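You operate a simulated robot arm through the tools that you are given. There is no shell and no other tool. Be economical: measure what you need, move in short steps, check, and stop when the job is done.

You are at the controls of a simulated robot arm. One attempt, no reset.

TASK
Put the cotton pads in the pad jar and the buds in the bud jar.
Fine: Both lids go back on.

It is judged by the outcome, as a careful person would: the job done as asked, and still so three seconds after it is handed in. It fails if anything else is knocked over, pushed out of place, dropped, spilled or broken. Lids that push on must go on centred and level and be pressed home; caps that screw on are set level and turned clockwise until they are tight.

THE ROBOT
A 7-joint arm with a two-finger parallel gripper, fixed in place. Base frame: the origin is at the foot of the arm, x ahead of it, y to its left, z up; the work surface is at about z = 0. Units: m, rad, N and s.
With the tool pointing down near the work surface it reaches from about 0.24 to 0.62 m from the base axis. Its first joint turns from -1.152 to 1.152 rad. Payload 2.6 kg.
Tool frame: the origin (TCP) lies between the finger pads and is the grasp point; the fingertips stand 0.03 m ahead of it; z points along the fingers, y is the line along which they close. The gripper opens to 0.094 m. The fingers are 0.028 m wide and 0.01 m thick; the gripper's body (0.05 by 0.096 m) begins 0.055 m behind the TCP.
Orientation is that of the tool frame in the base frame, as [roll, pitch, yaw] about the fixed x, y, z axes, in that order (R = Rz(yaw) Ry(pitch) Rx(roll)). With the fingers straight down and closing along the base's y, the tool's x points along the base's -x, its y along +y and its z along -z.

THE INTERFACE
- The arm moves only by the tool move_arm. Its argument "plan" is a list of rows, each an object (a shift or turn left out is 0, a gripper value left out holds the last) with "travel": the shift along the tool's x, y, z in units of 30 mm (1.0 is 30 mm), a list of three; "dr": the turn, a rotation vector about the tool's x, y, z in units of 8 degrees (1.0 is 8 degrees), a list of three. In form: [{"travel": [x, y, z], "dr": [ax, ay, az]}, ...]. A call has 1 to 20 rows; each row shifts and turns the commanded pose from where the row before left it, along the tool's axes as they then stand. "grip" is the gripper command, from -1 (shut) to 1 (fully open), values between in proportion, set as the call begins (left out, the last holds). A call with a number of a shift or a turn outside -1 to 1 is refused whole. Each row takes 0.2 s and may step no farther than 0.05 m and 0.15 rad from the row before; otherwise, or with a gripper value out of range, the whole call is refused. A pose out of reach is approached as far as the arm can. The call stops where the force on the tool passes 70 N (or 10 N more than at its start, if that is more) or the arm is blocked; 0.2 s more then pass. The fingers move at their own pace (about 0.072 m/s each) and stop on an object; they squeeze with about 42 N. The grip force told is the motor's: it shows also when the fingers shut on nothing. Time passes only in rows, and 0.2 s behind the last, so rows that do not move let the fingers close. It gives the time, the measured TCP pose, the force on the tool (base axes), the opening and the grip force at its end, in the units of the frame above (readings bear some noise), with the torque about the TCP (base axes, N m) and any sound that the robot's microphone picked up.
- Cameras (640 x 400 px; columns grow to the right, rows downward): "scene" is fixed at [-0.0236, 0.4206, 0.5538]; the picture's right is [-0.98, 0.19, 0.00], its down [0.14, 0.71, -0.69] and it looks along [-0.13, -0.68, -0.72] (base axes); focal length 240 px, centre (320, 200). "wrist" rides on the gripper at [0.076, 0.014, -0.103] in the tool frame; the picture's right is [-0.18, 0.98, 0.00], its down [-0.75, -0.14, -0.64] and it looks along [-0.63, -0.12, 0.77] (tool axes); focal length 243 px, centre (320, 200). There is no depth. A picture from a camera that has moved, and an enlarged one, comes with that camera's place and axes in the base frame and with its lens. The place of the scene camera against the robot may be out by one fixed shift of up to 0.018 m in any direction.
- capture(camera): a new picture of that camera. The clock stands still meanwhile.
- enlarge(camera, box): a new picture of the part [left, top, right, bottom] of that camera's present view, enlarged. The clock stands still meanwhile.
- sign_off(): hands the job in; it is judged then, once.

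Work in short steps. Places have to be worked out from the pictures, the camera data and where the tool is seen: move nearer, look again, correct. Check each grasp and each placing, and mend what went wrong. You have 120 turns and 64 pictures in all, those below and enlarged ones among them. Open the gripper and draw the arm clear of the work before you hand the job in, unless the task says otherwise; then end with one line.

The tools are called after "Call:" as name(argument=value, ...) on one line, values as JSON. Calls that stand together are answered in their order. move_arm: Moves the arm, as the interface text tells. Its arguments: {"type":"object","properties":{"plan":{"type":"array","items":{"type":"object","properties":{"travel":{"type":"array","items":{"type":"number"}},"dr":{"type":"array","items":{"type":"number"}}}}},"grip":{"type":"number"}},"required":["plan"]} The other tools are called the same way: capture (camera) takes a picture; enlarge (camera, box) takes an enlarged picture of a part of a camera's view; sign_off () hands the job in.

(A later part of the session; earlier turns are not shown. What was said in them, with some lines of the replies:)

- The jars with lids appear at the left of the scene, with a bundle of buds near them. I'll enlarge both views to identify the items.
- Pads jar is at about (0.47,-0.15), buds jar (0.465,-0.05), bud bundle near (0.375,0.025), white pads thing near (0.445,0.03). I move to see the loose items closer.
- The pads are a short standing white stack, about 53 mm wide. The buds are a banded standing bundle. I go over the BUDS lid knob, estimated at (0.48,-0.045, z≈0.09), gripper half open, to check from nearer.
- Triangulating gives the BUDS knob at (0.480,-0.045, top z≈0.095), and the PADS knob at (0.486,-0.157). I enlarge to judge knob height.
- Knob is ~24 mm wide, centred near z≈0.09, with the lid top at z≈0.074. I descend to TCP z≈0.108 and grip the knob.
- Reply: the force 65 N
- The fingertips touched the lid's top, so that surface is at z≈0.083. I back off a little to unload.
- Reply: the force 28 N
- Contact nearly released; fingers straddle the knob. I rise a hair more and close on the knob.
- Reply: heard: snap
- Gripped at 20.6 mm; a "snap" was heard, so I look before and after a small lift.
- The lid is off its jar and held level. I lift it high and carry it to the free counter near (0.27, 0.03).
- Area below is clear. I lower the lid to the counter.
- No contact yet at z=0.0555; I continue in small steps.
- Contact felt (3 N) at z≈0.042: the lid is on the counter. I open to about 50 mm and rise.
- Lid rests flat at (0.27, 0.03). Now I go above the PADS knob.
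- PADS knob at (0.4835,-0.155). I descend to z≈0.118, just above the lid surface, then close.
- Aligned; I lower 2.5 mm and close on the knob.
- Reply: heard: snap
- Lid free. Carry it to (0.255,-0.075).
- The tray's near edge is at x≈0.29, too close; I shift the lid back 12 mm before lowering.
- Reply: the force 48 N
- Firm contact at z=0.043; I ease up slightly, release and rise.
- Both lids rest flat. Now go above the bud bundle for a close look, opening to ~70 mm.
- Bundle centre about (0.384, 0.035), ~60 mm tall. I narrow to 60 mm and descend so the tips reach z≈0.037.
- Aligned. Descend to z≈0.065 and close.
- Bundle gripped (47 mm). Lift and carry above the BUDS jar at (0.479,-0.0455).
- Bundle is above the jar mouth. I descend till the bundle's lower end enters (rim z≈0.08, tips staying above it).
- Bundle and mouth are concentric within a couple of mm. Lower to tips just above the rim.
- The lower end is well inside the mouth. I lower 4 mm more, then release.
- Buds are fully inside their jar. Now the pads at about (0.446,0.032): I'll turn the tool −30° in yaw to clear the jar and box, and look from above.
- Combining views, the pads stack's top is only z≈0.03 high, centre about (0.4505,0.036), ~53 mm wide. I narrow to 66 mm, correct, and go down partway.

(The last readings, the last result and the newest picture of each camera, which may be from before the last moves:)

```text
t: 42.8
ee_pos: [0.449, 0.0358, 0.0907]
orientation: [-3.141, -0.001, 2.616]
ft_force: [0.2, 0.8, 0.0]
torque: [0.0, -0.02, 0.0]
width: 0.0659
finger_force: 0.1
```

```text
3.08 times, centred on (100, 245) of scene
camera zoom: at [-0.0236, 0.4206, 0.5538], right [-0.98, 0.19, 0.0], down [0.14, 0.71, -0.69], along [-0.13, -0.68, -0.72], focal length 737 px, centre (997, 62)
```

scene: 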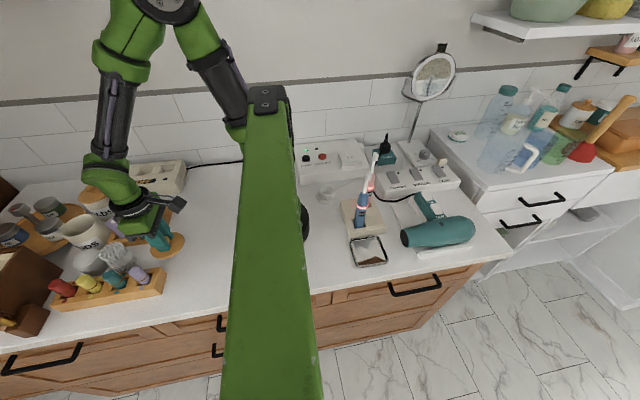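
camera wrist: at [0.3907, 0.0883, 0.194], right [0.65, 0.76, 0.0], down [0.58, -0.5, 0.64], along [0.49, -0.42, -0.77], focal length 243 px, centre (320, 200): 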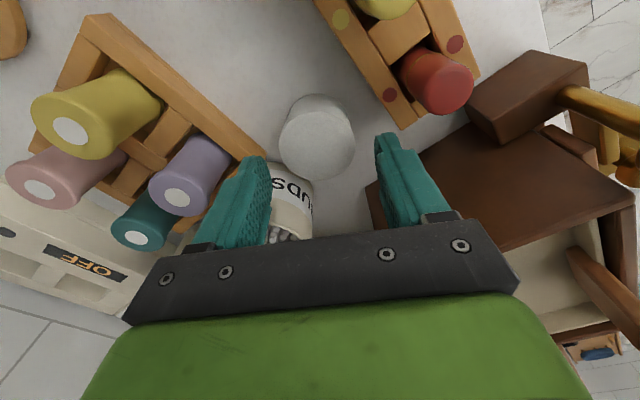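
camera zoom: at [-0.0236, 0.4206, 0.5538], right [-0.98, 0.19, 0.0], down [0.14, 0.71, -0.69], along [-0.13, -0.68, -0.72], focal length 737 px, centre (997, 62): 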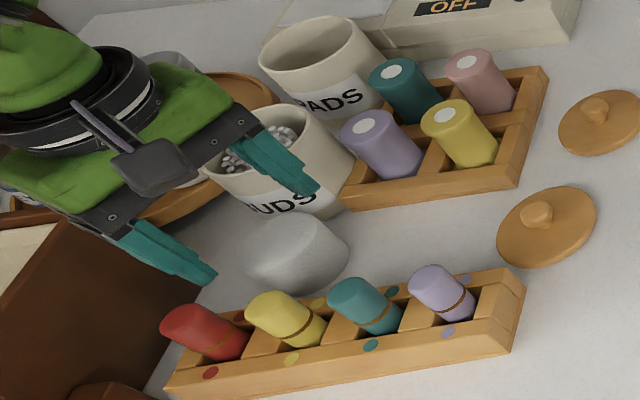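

Laterally centred (pads about 54 mm). I descend to tips at z≈0.016 and close.

Call:
move_arm(plan=[{"travel": [0, 0, 0.7]}, {"travel": [0, 0, 0.5]}, {"travel": [0, 0, 0.28]}, {}])

Call:
move_arm(plan=[{}, {}, {}], grip=-1)

Call:
capture(camera="wrist")

```text
t: 43.8
ee_pos: [0.4496, 0.0361, 0.0478]
orientation: [3.141, 0.0, 2.617]
ft_force: [0.1, -0.4, 0.5]
torque: [0.02, 0.02, 0.0]
width: 0.0657
finger_force: 0.0
```

```text
t: 44.6
ee_pos: [0.4505, 0.0362, 0.0483]
orientation: [3.141, -0.001, 2.618]
ft_force: [-0.4, -0.4, 0.2]
torque: [0.0, 0.03, 0.02]
width: 0.0506
finger_force: 41.6
```

```text
21 pictures are left
camera wrist: at [0.3908, 0.0886, 0.1502], right [0.65, 0.76, 0.0], down [0.58, -0.5, 0.64], along [0.49, -0.42, -0.77], focal length 243 px, centre (320, 200)
```

wrist: 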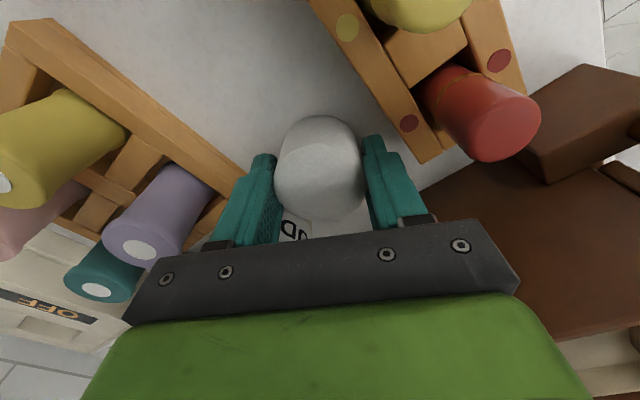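

Pads gripped at 50.6 mm. Lift, turn the yaw back, and look.

Call:
move_arm(plan=[{"travel": [0, 0, -0.5]}, {"travel": [0, 0, -1]}, {"travel": [0, 0, -1]}, {"travel": [0, 0, -1]}, {"travel": [0, 0, -1]}, {"travel": [0, 0, -0.5]}, {"dr": [0, 0, -0.94]}, {"dr": [0, 0, -0.94]}, {"dr": [0, 0, -0.94]}, {"dr": [0, 0, -0.94]}, {"travel": [0, -0.8, 0]}, {"travel": [0, -0.8, 0]}, {"travel": [0, -0.8, 0]}, {"travel": [-0.2, -0.8, 0]}, {"travel": [-0.2, -0.8, 0]}, {"travel": [-0.2, -0.8, 0]}, {"travel": [-0.2, -0.8, 0]}, {"travel": [-0.2, -0.8, 0]}, {}])

Call:
capture(camera="wrist")

Call:
enlarge(camera="scene", box=[20, 120, 160, 290])

```text
t: 48.6
ee_pos: [0.4797, -0.1551, 0.1973]
orientation: [-3.141, -0.001, 3.142]
ft_force: [-0.1, 0.3, -0.1]
torque: [-0.01, 0.03, 0.02]
width: 0.0508
finger_force: 42.3
```

```text
20 pictures are left
camera wrist: at [0.4036, -0.1399, 0.2997], right [0.18, 0.98, 0.0], down [0.75, -0.14, 0.64], along [0.63, -0.12, -0.77], focal length 243 px, centre (320, 200)
```

wrist: 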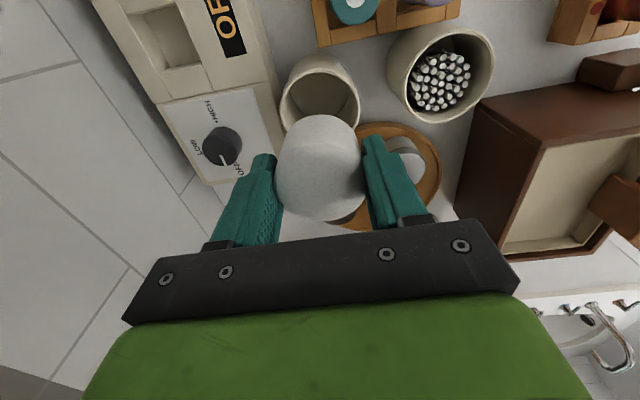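

```text
2.35 times, centred on (90, 205) of scene
camera zoom: at [-0.0236, 0.4206, 0.5538], right [-0.98, 0.19, 0.0], down [0.14, 0.71, -0.69], along [-0.13, -0.68, -0.72], focal length 564 px, centre (861, 188)
```

zoom: 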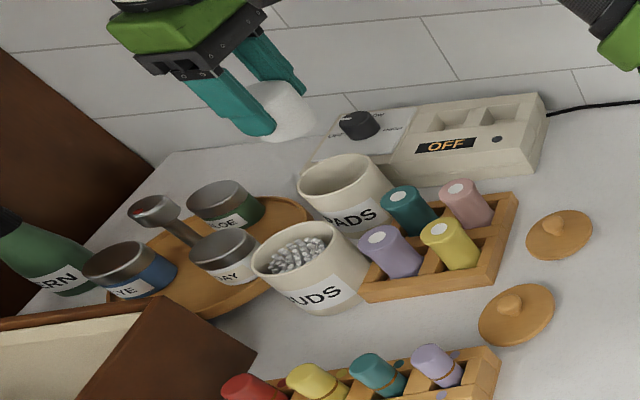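

Pads hang between the fingers, about centred. I lower until its bottom is just above the rim and check alignment closely.

Call:
move_arm(plan=[{"travel": [0, 0, 0.8]}, {"travel": [0, 0, 0.7]}, {"travel": [0, 0, 0.3]}, {}])

Call:
enlarge(camera="wrist", box=[240, 60, 400, 230])

Call:
enlarge(camera="scene", box=[60, 150, 150, 240])

```text
t: 49.6
ee_pos: [0.4811, -0.1542, 0.1435]
orientation: [-3.141, 0.001, 3.139]
ft_force: [-0.3, 0.0, 0.0]
torque: [-0.01, 0.0, 0.03]
width: 0.0509
finger_force: 41.4
```

```text
2.35 times, centred on (320, 145) of wrist
camera zoom: at [0.4039, -0.1395, 0.2456], right [0.19, 0.98, 0.0], down [0.75, -0.14, 0.64], along [0.63, -0.12, -0.77], focal length 571 px, centre (320, 329)
```

zoom: 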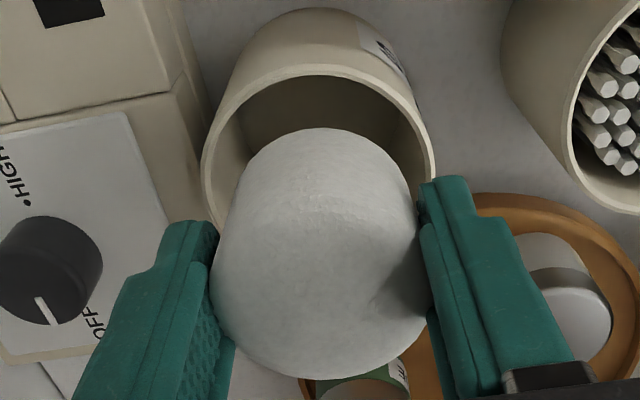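

```text
4.44 times, centred on (105, 195) of scene
camera zoom: at [-0.0236, 0.4206, 0.5538], right [-0.98, 0.19, 0.0], down [0.14, 0.71, -0.69], along [-0.13, -0.68, -0.72], focal length 1065 px, centre (1276, 222)
```

zoom: 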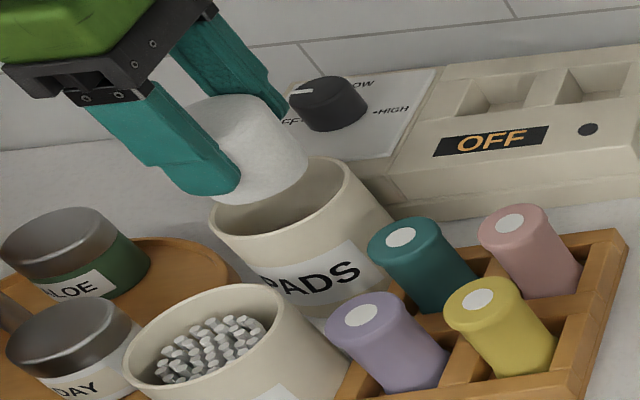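

Pads are about 3 mm too far in x; I correct and lower it into the mouth with the tips stopping just above the rim.

Call:
move_arm(plan=[{"travel": [0.1, -0.02, 0.2]}, {"travel": [0, 0, 0.3]}, {"travel": [0, 0, 0.3]}, {"travel": [0, 0, 0.12]}, {}])

Call:
enlarge(camera="wrist", box=[240, 60, 400, 230])

Call:
enlarge(camera="scene", box=[60, 150, 150, 240])

```text
t: 50.8
ee_pos: [0.4769, -0.1551, 0.1162]
orientation: [-3.14, 0.0, -3.141]
ft_force: [-1.0, 0.1, 0.0]
torque: [0.0, -0.01, 0.0]
width: 0.0506
finger_force: 42.1
```

```text
2.35 times, centred on (320, 145) of wrist
camera zoom: at [0.4004, -0.1401, 0.2181], right [0.18, 0.98, 0.0], down [0.75, -0.14, 0.64], along [0.63, -0.12, -0.77], focal length 571 px, centre (320, 329)
```

zoom: 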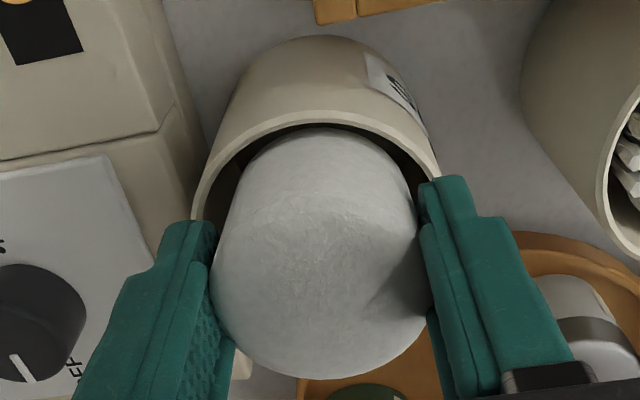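

```text
4.44 times, centred on (105, 195) of scene
camera zoom: at [-0.0236, 0.4206, 0.5538], right [-0.98, 0.19, 0.0], down [0.14, 0.71, -0.69], along [-0.13, -0.68, -0.72], focal length 1065 px, centre (1276, 222)
```

zoom: 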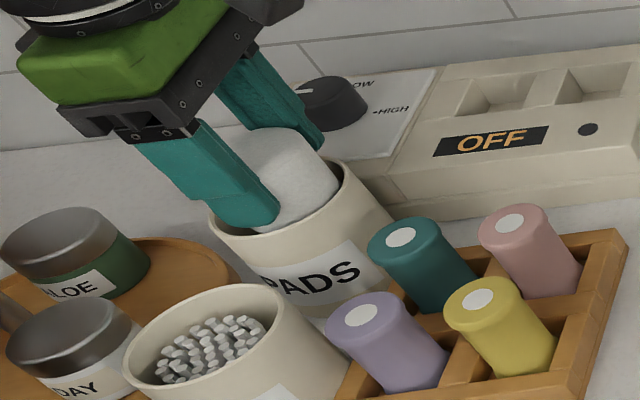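

Pads are inside the rim on all sides. Release and rise.

Call:
move_arm(plan=[{}, {}, {"travel": [0, 0, -1]}, {"travel": [0, 0, -1]}, {"travel": [0, 0, -1]}, {}], grip=0.4)

Call:
capture(camera="wrist")

```text
t: 52.2
ee_pos: [0.4762, -0.1569, 0.2076]
orientation: [-3.141, 0.001, 3.14]
ft_force: [-0.1, -0.3, 0.4]
torque: [0.01, 0.04, -0.01]
width: 0.0658
finger_force: 0.1
```

```text
14 pictures are left
camera wrist: at [0.4009, -0.1407, 0.3086], right [0.18, 0.98, 0.0], down [0.75, -0.14, 0.64], along [0.63, -0.12, -0.77], focal length 243 px, centre (320, 200)
```

wrist: 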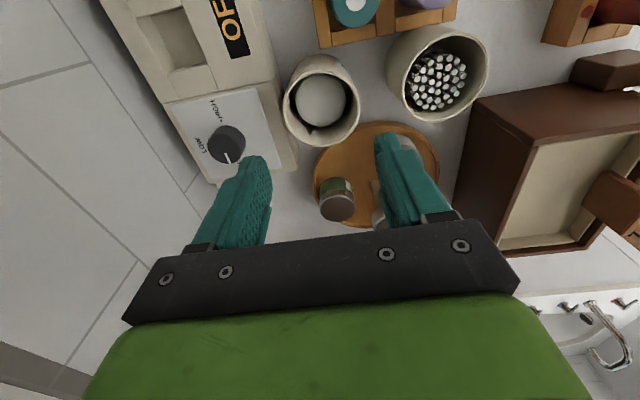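

Pads lie flat in the jar. Now fetch the PADS lid at (0.2435,-0.0745).

Call:
move_arm(plan=[{"travel": [0.97, 0.342, 0]}, {"travel": [0.97, 0.342, 0]}, {"travel": [0.97, 0.342, 0]}, {"travel": [0.97, 0.342, 0]}, {"travel": [0.97, 0.342, 0]}, {"travel": [0.97, 0.342, 0]}, {"travel": [0.97, 0.342, 0]}, {"travel": [0.97, 0.342, 0]}, {"travel": [0, 0, 1]}, {"travel": [0, 0, 1]}, {"travel": [0, 0, 1]}, {}], grip=0.0)

Call:
capture(camera="wrist")

```text
t: 54.8
ee_pos: [0.2452, -0.0727, 0.1154]
orientation: [3.141, -0.001, 3.14]
ft_force: [-0.4, -1.0, -0.1]
torque: [-0.03, 0.02, 0.01]
width: 0.0471
finger_force: 0.1
```

```text
13 pictures are left
camera wrist: at [0.1682, -0.0578, 0.218], right [0.19, 0.98, 0.0], down [0.75, -0.14, 0.64], along [0.63, -0.12, -0.77], focal length 243 px, centre (320, 200)
```

wrist: 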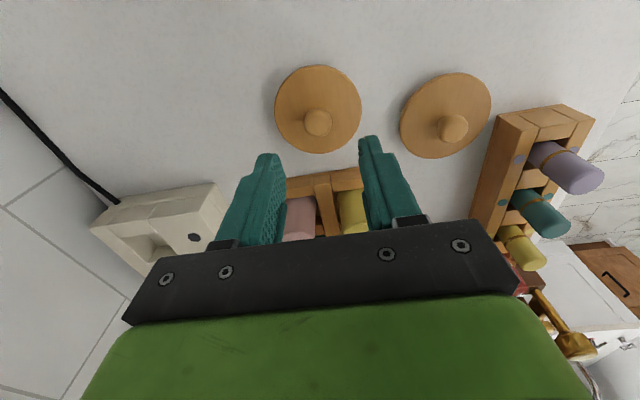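

Lid in place. Descend and grip the knob.

Call:
move_arm(plan=[{"travel": [0.05, -0.05, 0.8]}, {"travel": [0, 0, 0.8]}, {"travel": [0, 0, 0.5]}, {"travel": [0, 0, 0.2]}, {}])

Call:
move_arm(plan=[{}, {}, {}, {}], grip=-1)

```text
t: 56.0
ee_pos: [0.2427, -0.0749, 0.0484]
orientation: [3.141, 0.001, 3.141]
ft_force: [-0.6, 0.5, -0.5]
torque: [-0.02, 0.04, 0.0]
width: 0.047
finger_force: 0.0
```

```text
t: 57.0
ee_pos: [0.2416, -0.0746, 0.0483]
orientation: [-3.141, 0.0, 3.141]
ft_force: [-0.1, -0.6, 0.0]
torque: [0.03, 0.02, -0.03]
width: 0.0205
finger_force: 42.4
```

Knob gripped. Lift and carry over the PADS jar, then lower to just above it.

Call:
move_arm(plan=[{"travel": [0, 0, -1]}, {"travel": [0, 0, -1]}, {"travel": [0, 0, -1]}, {"travel": [0, 0, -1]}, {"travel": [0, 0, -1]}, {"travel": [-0.886, -0.302, 0]}, {"travel": [-0.886, -0.302, 0]}, {"travel": [-0.886, -0.302, 0]}, {"travel": [-0.886, -0.302, 0]}, {"travel": [-0.886, -0.302, 0]}, {"travel": [-0.886, -0.302, 0]}, {"travel": [-0.886, -0.302, 0]}, {"travel": [-0.886, -0.302, 0]}, {"travel": [-0.886, -0.302, 0]}, {}, {"travel": [0, 0, 0.9]}, {"travel": [0, 0, 0.9]}, {}])

Call:
enlarge(camera="wrist", box=[220, 30, 420, 240])

```text
t: 60.8
ee_pos: [0.4829, -0.1578, 0.1442]
orientation: [3.14, 0.001, 3.139]
ft_force: [0.7, -0.2, 0.2]
torque: [-0.01, -0.01, 0.0]
width: 0.0202
finger_force: 41.9
```

```text
1.90 times, centred on (320, 135) of wrist
camera zoom: at [0.4064, -0.1424, 0.246], right [0.19, 0.98, 0.0], down [0.75, -0.14, 0.64], along [0.63, -0.12, -0.77], focal length 462 px, centre (320, 324)
```

zoom: 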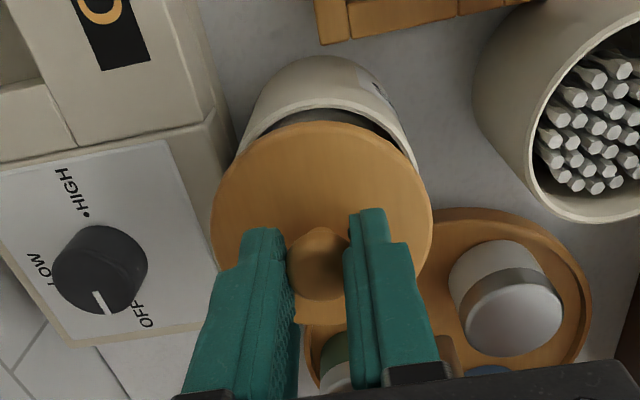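

Lid is ~2 mm off in y; I correct and lower onto the jar.

Call:
move_arm(plan=[{"travel": [0.03, 0.06, 0.3]}, {"travel": [0, 0, 0.2]}, {"travel": [0, 0, 0.1]}, {}])

Call:
enlarge(camera="wrist", box=[220, 30, 420, 240])

```text
t: 61.8
ee_pos: [0.481, -0.1555, 0.1248]
orientation: [-3.141, 0.001, 3.139]
ft_force: [-0.1, -0.6, -0.8]
torque: [0.03, 0.02, 0.03]
width: 0.0207
finger_force: 42.1
```

```text
1.90 times, centred on (320, 135) of wrist
camera zoom: at [0.4049, -0.1399, 0.2276], right [0.19, 0.98, 0.0], down [0.75, -0.14, 0.64], along [0.63, -0.12, -0.77], focal length 462 px, centre (320, 324)
```

zoom: 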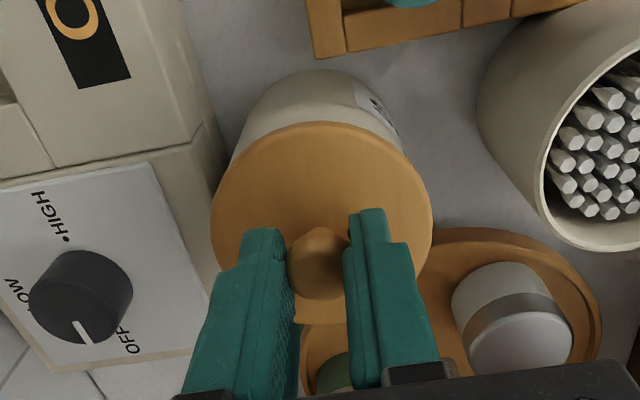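

Nearly centred; a 1 mm correction, then press down in small steps.

Call:
move_arm(plan=[{"travel": [0, -0.03, 0.08]}, {"travel": [0, 0, 0.06]}, {}])

```text
t: 62.6
ee_pos: [0.4821, -0.1563, 0.1213]
orientation: [-3.141, 0.0, 3.14]
ft_force: [-0.5, -0.4, -1.3]
torque: [0.0, 0.0, 0.01]
width: 0.0204
finger_force: 42.3
```

Call:
move_arm(plan=[{"travel": [0, 0, 0.06]}, {"travel": [0, 0, 0.06]}, {}])

```text
t: 63.4
ee_pos: [0.4813, -0.1557, 0.1205]
orientation: [-3.139, 0.003, 3.139]
ft_force: [-7.4, 1.1, 26.0]
torque: [0.06, 0.93, 0.01]
width: 0.0206
finger_force: 41.9
```

Contact at the expected height (26 N). Press further to seat it.

Call:
move_arm(plan=[{"travel": [0, 0, 0.05]}, {"travel": [0, 0, 0.05]}, {}])

```text
t: 64.2
ee_pos: [0.4816, -0.1566, 0.119]
orientation: [-3.141, 0.009, 3.14]
ft_force: [-18.7, 3.0, 49.4]
torque: [0.07, 0.44, -0.04]
width: 0.0205
finger_force: 42.0
```

Call:
move_arm(plan=[{"travel": [0, 0, 0.06]}, {"travel": [0, 0, 0.05]}, {}])

Call:
enlarge(camera="wrist", box=[220, 30, 420, 240])

```text
t: 65.0
ee_pos: [0.4843, -0.1558, 0.118]
orientation: [-3.136, 0.014, 3.141]
ft_force: [-16.3, 2.4, 52.2]
torque: [0.1, 0.18, 0.01]
width: 0.0204
finger_force: 41.9
```

```text
1.90 times, centred on (320, 135) of wrist
camera zoom: at [0.4056, -0.1405, 0.2183], right [0.19, 0.98, 0.0], down [0.74, -0.14, 0.65], along [0.64, -0.12, -0.76], focal length 462 px, centre (320, 324)
```

zoom: 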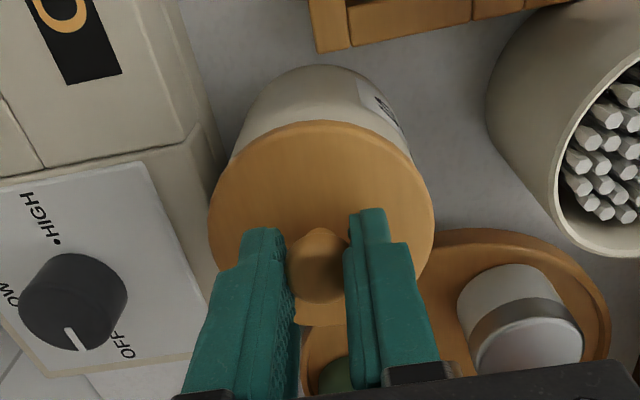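

No snap yet, and fingers may be sliding on the knob. I unload, open the fingers and then press on the lid's top with the two fingertips either side of the knob.

Call:
move_arm(plan=[{"travel": [0, 0, -0.2]}, {}])

Call:
move_arm(plan=[{}, {}, {"travel": [0, 0, -0.25]}, {}], grip=-0.2)

Call:
enlarge(camera="wrist", box=[220, 30, 420, 240])

```text
t: 65.6
ee_pos: [0.4831, -0.156, 0.117]
orientation: [-3.14, 0.004, -3.139]
ft_force: [6.4, -3.3, 15.4]
torque: [-0.12, -0.83, -0.08]
width: 0.0203
finger_force: 42.3
```

```text
t: 66.6
ee_pos: [0.4816, -0.1561, 0.1255]
orientation: [3.141, 0.0, 3.139]
ft_force: [-0.2, 0.4, -0.5]
torque: [0.01, 0.0, 0.01]
width: 0.0374
finger_force: 0.0
heard: snap
```

```text
1.90 times, centred on (320, 135) of wrist
camera zoom: at [0.4048, -0.1403, 0.2267], right [0.19, 0.98, 0.0], down [0.75, -0.14, 0.64], along [0.63, -0.12, -0.77], focal length 462 px, centre (320, 324)
```

zoom: 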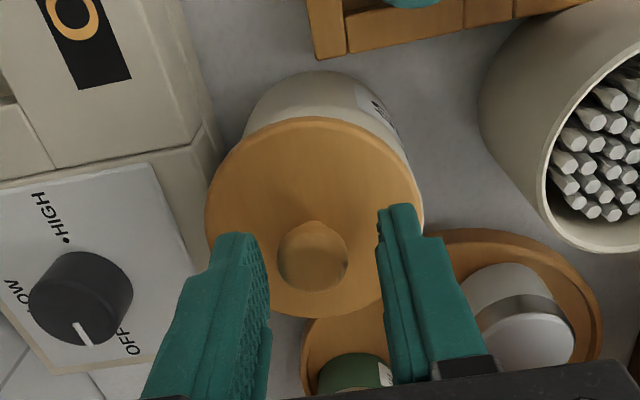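

A snap was heard as I let go, but the lid seems shifted a few mm. I check from the scene camera.

Call:
enlarge(camera="scene", box=[70, 150, 140, 220])

```text
5.71 times, centred on (105, 185) of scene
camera zoom: at [-0.0236, 0.4206, 0.5538], right [-0.98, 0.19, 0.0], down [0.14, 0.71, -0.69], along [-0.13, -0.68, -0.72], focal length 1369 px, centre (1549, 286)
```

zoom: 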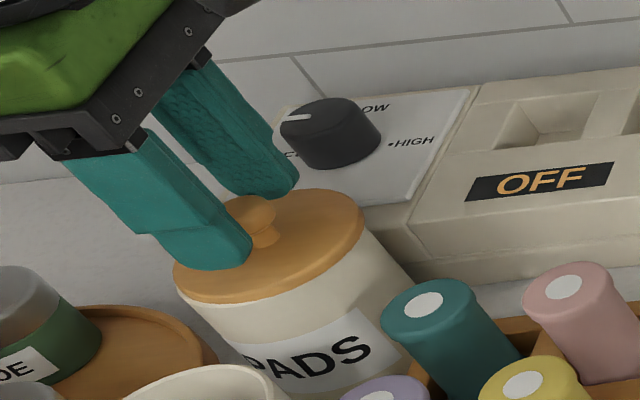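

Lid appears level, though maybe ~2 mm off in y. I press on the lid top with the open fingertips to see the contact height (originally ≈0.116).

Call:
move_arm(plan=[{"travel": [0, -0.04, 0.2]}, {"travel": [0, 0, 0.12]}, {}])

```text
t: 67.4
ee_pos: [0.4815, -0.157, 0.1151]
orientation: [-3.141, 0.001, -3.14]
ft_force: [0.1, 0.2, -0.3]
torque: [0.01, 0.01, 0.0]
width: 0.0376
finger_force: 0.0
```

Call:
move_arm(plan=[{"travel": [0, 0, 0.06]}, {"travel": [0, 0, 0.06]}, {"travel": [0, 0, 0.05]}, {}])

```text
t: 68.4
ee_pos: [0.4814, -0.1581, 0.1124]
orientation: [-3.141, 0.007, 3.14]
ft_force: [-16.0, 5.4, 44.0]
torque: [0.35, 0.73, -0.1]
width: 0.0375
finger_force: 0.1
```

Contact at the seated height. A little more press to be sure, then lift off and view.

Call:
move_arm(plan=[{"travel": [0, 0, 0.05]}, {"travel": [0, 0, 0.05]}, {}])

Call:
move_arm(plan=[{"travel": [0, 0, -0.4]}, {"travel": [0, 0, -0.6]}, {"travel": [0, 0, -1]}, {"travel": [0, 0, -1]}, {}])

Call:
enlarge(camera="wrist", box=[240, 20, 520, 200])

```text
t: 69.2
ee_pos: [0.4821, -0.1581, 0.1134]
orientation: [-3.138, 0.011, 3.139]
ft_force: [-23.6, 6.1, 61.7]
torque: [0.39, 1.19, 0.03]
width: 0.0374
finger_force: 0.0
```

```text
t: 70.4
ee_pos: [0.4815, -0.1571, 0.1974]
orientation: [-3.141, 0.001, 3.14]
ft_force: [-0.3, -1.0, -0.2]
torque: [0.03, 0.01, 0.01]
width: 0.0378
finger_force: 0.0
```

```text
2.22 times, centred on (380, 110) of wrist
camera zoom: at [0.4051, -0.1419, 0.2995], right [0.18, 0.98, 0.0], down [0.75, -0.14, 0.64], along [0.63, -0.12, -0.77], focal length 539 px, centre (187, 400)
```

zoom: 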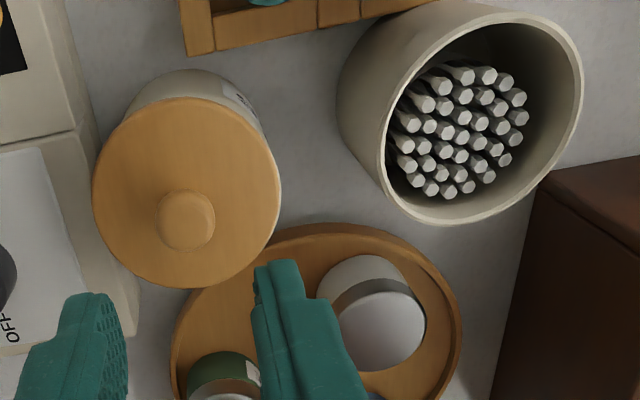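

PADS lid is seated, centred and level. Now to the BUDS lid at (0.2695,0.031).

Call:
move_arm(plan=[{"travel": [0.881, 0.783, 0]}, {"travel": [0.881, 0.783, 0]}, {"travel": [0.881, 0.783, 0]}, {"travel": [0.881, 0.783, 0]}, {"travel": [0.881, 0.783, 0]}, {"travel": [0.881, 0.783, 0]}, {"travel": [0.881, 0.783, 0]}, {"travel": [0.881, 0.783, 0]}, {"travel": [0, 0, 1]}, {"travel": [0, 0, 1]}, {"travel": [0, 0, 1]}, {}], grip=0.0)

Call:
capture(camera="wrist")

```text
t: 73.0
ee_pos: [0.2693, 0.032, 0.1067]
orientation: [3.141, 0.0, 3.14]
ft_force: [0.0, -0.2, -0.4]
torque: [-0.01, -0.01, -0.02]
width: 0.047
finger_force: 0.0
```

```text
6 pictures are left
camera wrist: at [0.193, 0.0472, 0.2088], right [0.19, 0.98, 0.0], down [0.75, -0.14, 0.64], along [0.63, -0.12, -0.77], focal length 243 px, centre (320, 200)
```

wrist: 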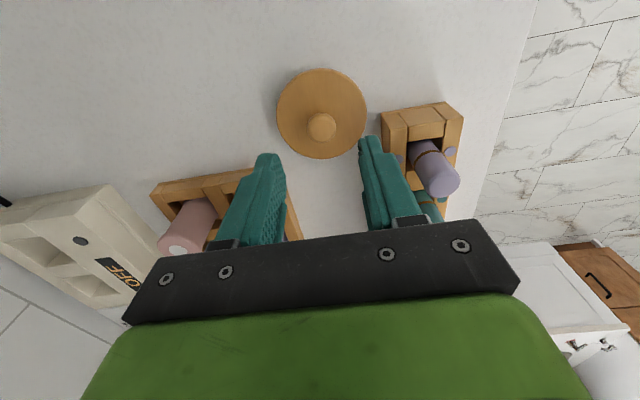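

Aligned. Descend to z≈0.047 and grip.

Call:
move_arm(plan=[{"travel": [0, -0.03, 0.8]}, {"travel": [0, 0, 0.7]}, {"travel": [0, 0, 0.4]}, {"travel": [0, 0, 0.1]}, {}])

Call:
move_arm(plan=[{}, {}, {}, {}], grip=-1)

```text
t: 74.2
ee_pos: [0.2699, 0.0307, 0.0476]
orientation: [-3.141, 0.0, 3.14]
ft_force: [-0.2, 0.7, 0.1]
torque: [0.01, 0.06, 0.03]
width: 0.0469
finger_force: 0.0
```

```text
t: 75.2
ee_pos: [0.2699, 0.0304, 0.0473]
orientation: [3.141, -0.001, 3.139]
ft_force: [0.8, -0.8, 0.2]
torque: [-0.01, 0.04, 0.01]
width: 0.0208
finger_force: 42.2
```

Gripped. Lift and carry over the BUDS jar.

Call:
move_arm(plan=[{"travel": [0, 0, -1]}, {"travel": [0, 0, -1]}, {"travel": [0, 0, -1]}, {"travel": [0, 0, -1]}, {"travel": [0, 0, -1]}, {"travel": [-0.871, -0.317, 0]}, {"travel": [-0.871, -0.317, 0]}, {"travel": [-0.871, -0.317, 0]}, {"travel": [-0.871, -0.317, 0]}, {"travel": [-0.871, -0.317, 0]}, {"travel": [-0.871, -0.317, 0]}, {"travel": [-0.871, -0.317, 0]}, {"travel": [-0.871, -0.317, 0]}, {}, {"travel": [0, 0, 0.9]}, {"travel": [0, 0, 0.9]}, {"travel": [0, 0, 0.4]}, {}])

Call:
enlarge(camera="wrist", box=[220, 30, 420, 240])

```text
t: 79.0
ee_pos: [0.4788, -0.0466, 0.1306]
orientation: [3.141, 0.0, -3.141]
ft_force: [-0.1, -0.5, 1.0]
torque: [0.02, 0.02, 0.0]
width: 0.0205
finger_force: 42.1
```

```text
1.90 times, centred on (320, 135) of wrist
camera zoom: at [0.4028, -0.0307, 0.2329], right [0.18, 0.98, 0.0], down [0.75, -0.14, 0.64], along [0.63, -0.12, -0.77], focal length 462 px, centre (320, 324)
```

zoom: 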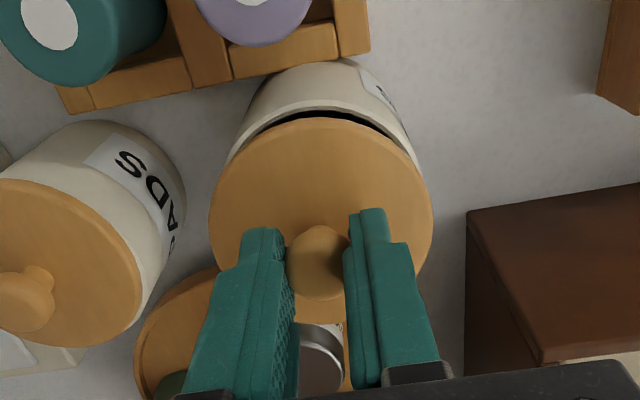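

Nearly centred; shift +1 mm in y and lower to contact.

Call:
move_arm(plan=[{"travel": [0, 0.035, 0.15]}, {"travel": [0, 0, 0.12]}, {"travel": [0, 0, 0.06]}, {}])

```text
t: 80.0
ee_pos: [0.4782, -0.046, 0.1209]
orientation: [-3.14, 0.002, -3.141]
ft_force: [-0.4, -0.2, 0.4]
torque: [0.02, 0.02, 0.0]
width: 0.0205
finger_force: 42.1
```

Call:
move_arm(plan=[{"travel": [0, 0, 0.06]}, {"travel": [0, 0, 0.06]}, {}])

Call:
move_arm(plan=[{"travel": [0, 0, 0.06]}, {"travel": [0, 0, 0.06]}, {}])

```text
t: 80.8
ee_pos: [0.4794, -0.0467, 0.1185]
orientation: [-3.141, 0.003, 3.141]
ft_force: [-6.2, 0.0, 16.3]
torque: [0.0, 0.02, 0.0]
width: 0.0206
finger_force: 41.8
```

```text
t: 81.6
ee_pos: [0.479, -0.0442, 0.118]
orientation: [-3.14, 0.009, 3.138]
ft_force: [-17.6, -1.2, 49.7]
torque: [-0.05, 0.48, -0.07]
width: 0.0206
finger_force: 42.4
```

Contact as with the other lid. Unload, release, then press with the fingertips as before.

Call:
move_arm(plan=[{"travel": [0, 0, -0.15]}, {}])

Call:
move_arm(plan=[{}, {}, {}], grip=-0.2)

Call:
move_arm(plan=[{"travel": [0, 0, 0.06]}, {"travel": [0, 0, 0.06]}, {}])

```text
t: 82.2
ee_pos: [0.4792, -0.045, 0.1182]
orientation: [-3.14, 0.005, -3.139]
ft_force: [5.8, -2.4, 13.9]
torque: [-0.09, -0.74, -0.14]
width: 0.0206
finger_force: 41.9
```

```text
t: 83.0
ee_pos: [0.4786, -0.0452, 0.1176]
orientation: [-3.141, -0.001, -3.141]
ft_force: [-0.9, 0.6, -0.1]
torque: [0.01, 0.02, -0.02]
width: 0.0376
finger_force: 0.0
heard: snap
```

```text
t: 83.8
ee_pos: [0.4783, -0.0464, 0.114]
orientation: [3.141, 0.0, 3.14]
ft_force: [-0.2, -0.3, 0.9]
torque: [-0.01, -0.02, 0.0]
width: 0.0375
finger_force: 0.1
```

Snap again on release; now press on the lid top.

Call:
move_arm(plan=[{"travel": [0, 0, 0.06]}, {"travel": [0, 0, 0.06]}, {"travel": [0, 0, 0.05]}, {}])

Call:
move_arm(plan=[{"travel": [0, 0, 0.06]}, {}])

Call:
move_arm(plan=[{"travel": [0, 0, -0.4]}, {"travel": [0, 0, -0.6]}, {"travel": [0, 0, -1]}, {"travel": [0, 0, -1]}, {}])

Call:
enlarge(camera="wrist", box=[140, 20, 420, 200])

```text
t: 84.8
ee_pos: [0.4793, -0.0442, 0.1136]
orientation: [-3.141, 0.006, 3.137]
ft_force: [-21.8, 2.2, 50.5]
torque: [-0.03, 0.98, 0.0]
width: 0.0377
finger_force: 0.1
```

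```text
t: 85.4
ee_pos: [0.4801, -0.0451, 0.113]
orientation: [3.14, 0.009, 3.137]
ft_force: [-21.6, 1.5, 59.3]
torque: [0.01, 1.15, -0.06]
width: 0.0378
finger_force: 0.0
```

```text
t: 86.6
ee_pos: [0.4785, -0.0464, 0.1981]
orientation: [3.141, 0.0, 3.141]
ft_force: [0.0, 0.2, 0.8]
torque: [0.03, 0.0, -0.02]
width: 0.0378
finger_force: 0.0
```

```text
2.22 times, centred on (280, 110) of wrist
camera zoom: at [0.4021, -0.0298, 0.3004], right [0.18, 0.98, 0.0], down [0.75, -0.14, 0.64], along [0.63, -0.12, -0.77], focal length 539 px, centre (409, 400)
```

zoom: 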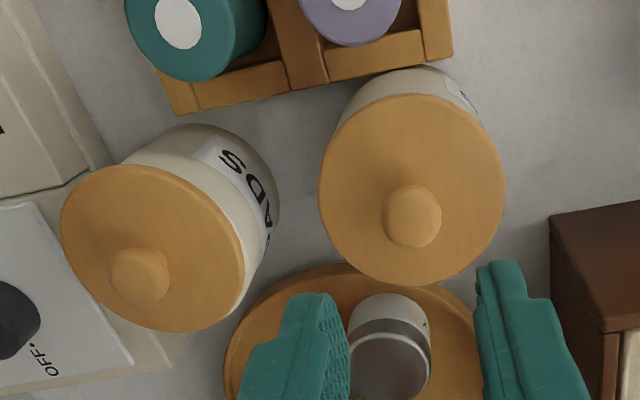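

Both lids sit flush. I open the gripper, draw the arm clear, and take a final scene look.

Call:
move_arm(plan=[{"travel": [0, 0, -1]}, {"travel": [0, 0, -1]}, {"travel": [1, 0, -0.5]}, {"travel": [1, 0, 0]}, {"travel": [1, -0.5, 0]}, {"travel": [1, -0.5, 0]}, {"travel": [0.5, -0.8, 0]}, {}], grip=1)

Call:
enlarge(camera="scene", box=[20, 150, 190, 310])

```text
t: 88.4
ee_pos: [0.3447, -0.0986, 0.2747]
orientation: [-3.14, -0.001, -3.14]
ft_force: [-0.1, 0.4, -0.8]
torque: [0.02, 0.0, 0.01]
width: 0.094
finger_force: 0.0
```

```text
2.50 times, centred on (105, 230) of scene
camera zoom: at [-0.0236, 0.4206, 0.5538], right [-0.98, 0.19, 0.0], down [0.14, 0.71, -0.69], along [-0.13, -0.68, -0.72], focal length 599 px, centre (858, 125)
```

zoom: 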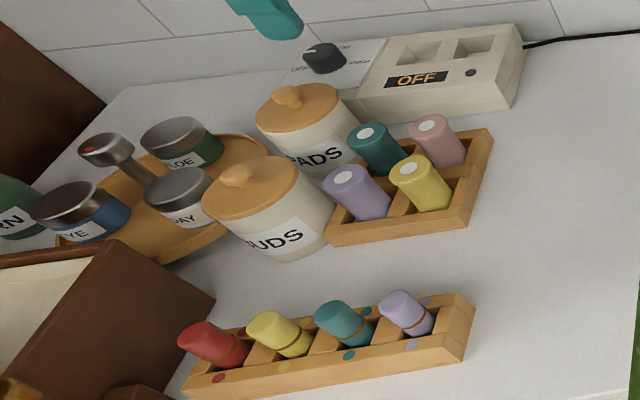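

Both jars are closed, with the lids level and everything else where it was. I hand in the job.

Call:
sign_off()

```text
The job is handed in.
```

The cotton pads are in the PADS jar and the buds are in the BUDS jar. Both lids are back on, pressed home, and look centred and level in the last pictures. Nothing else looks moved.
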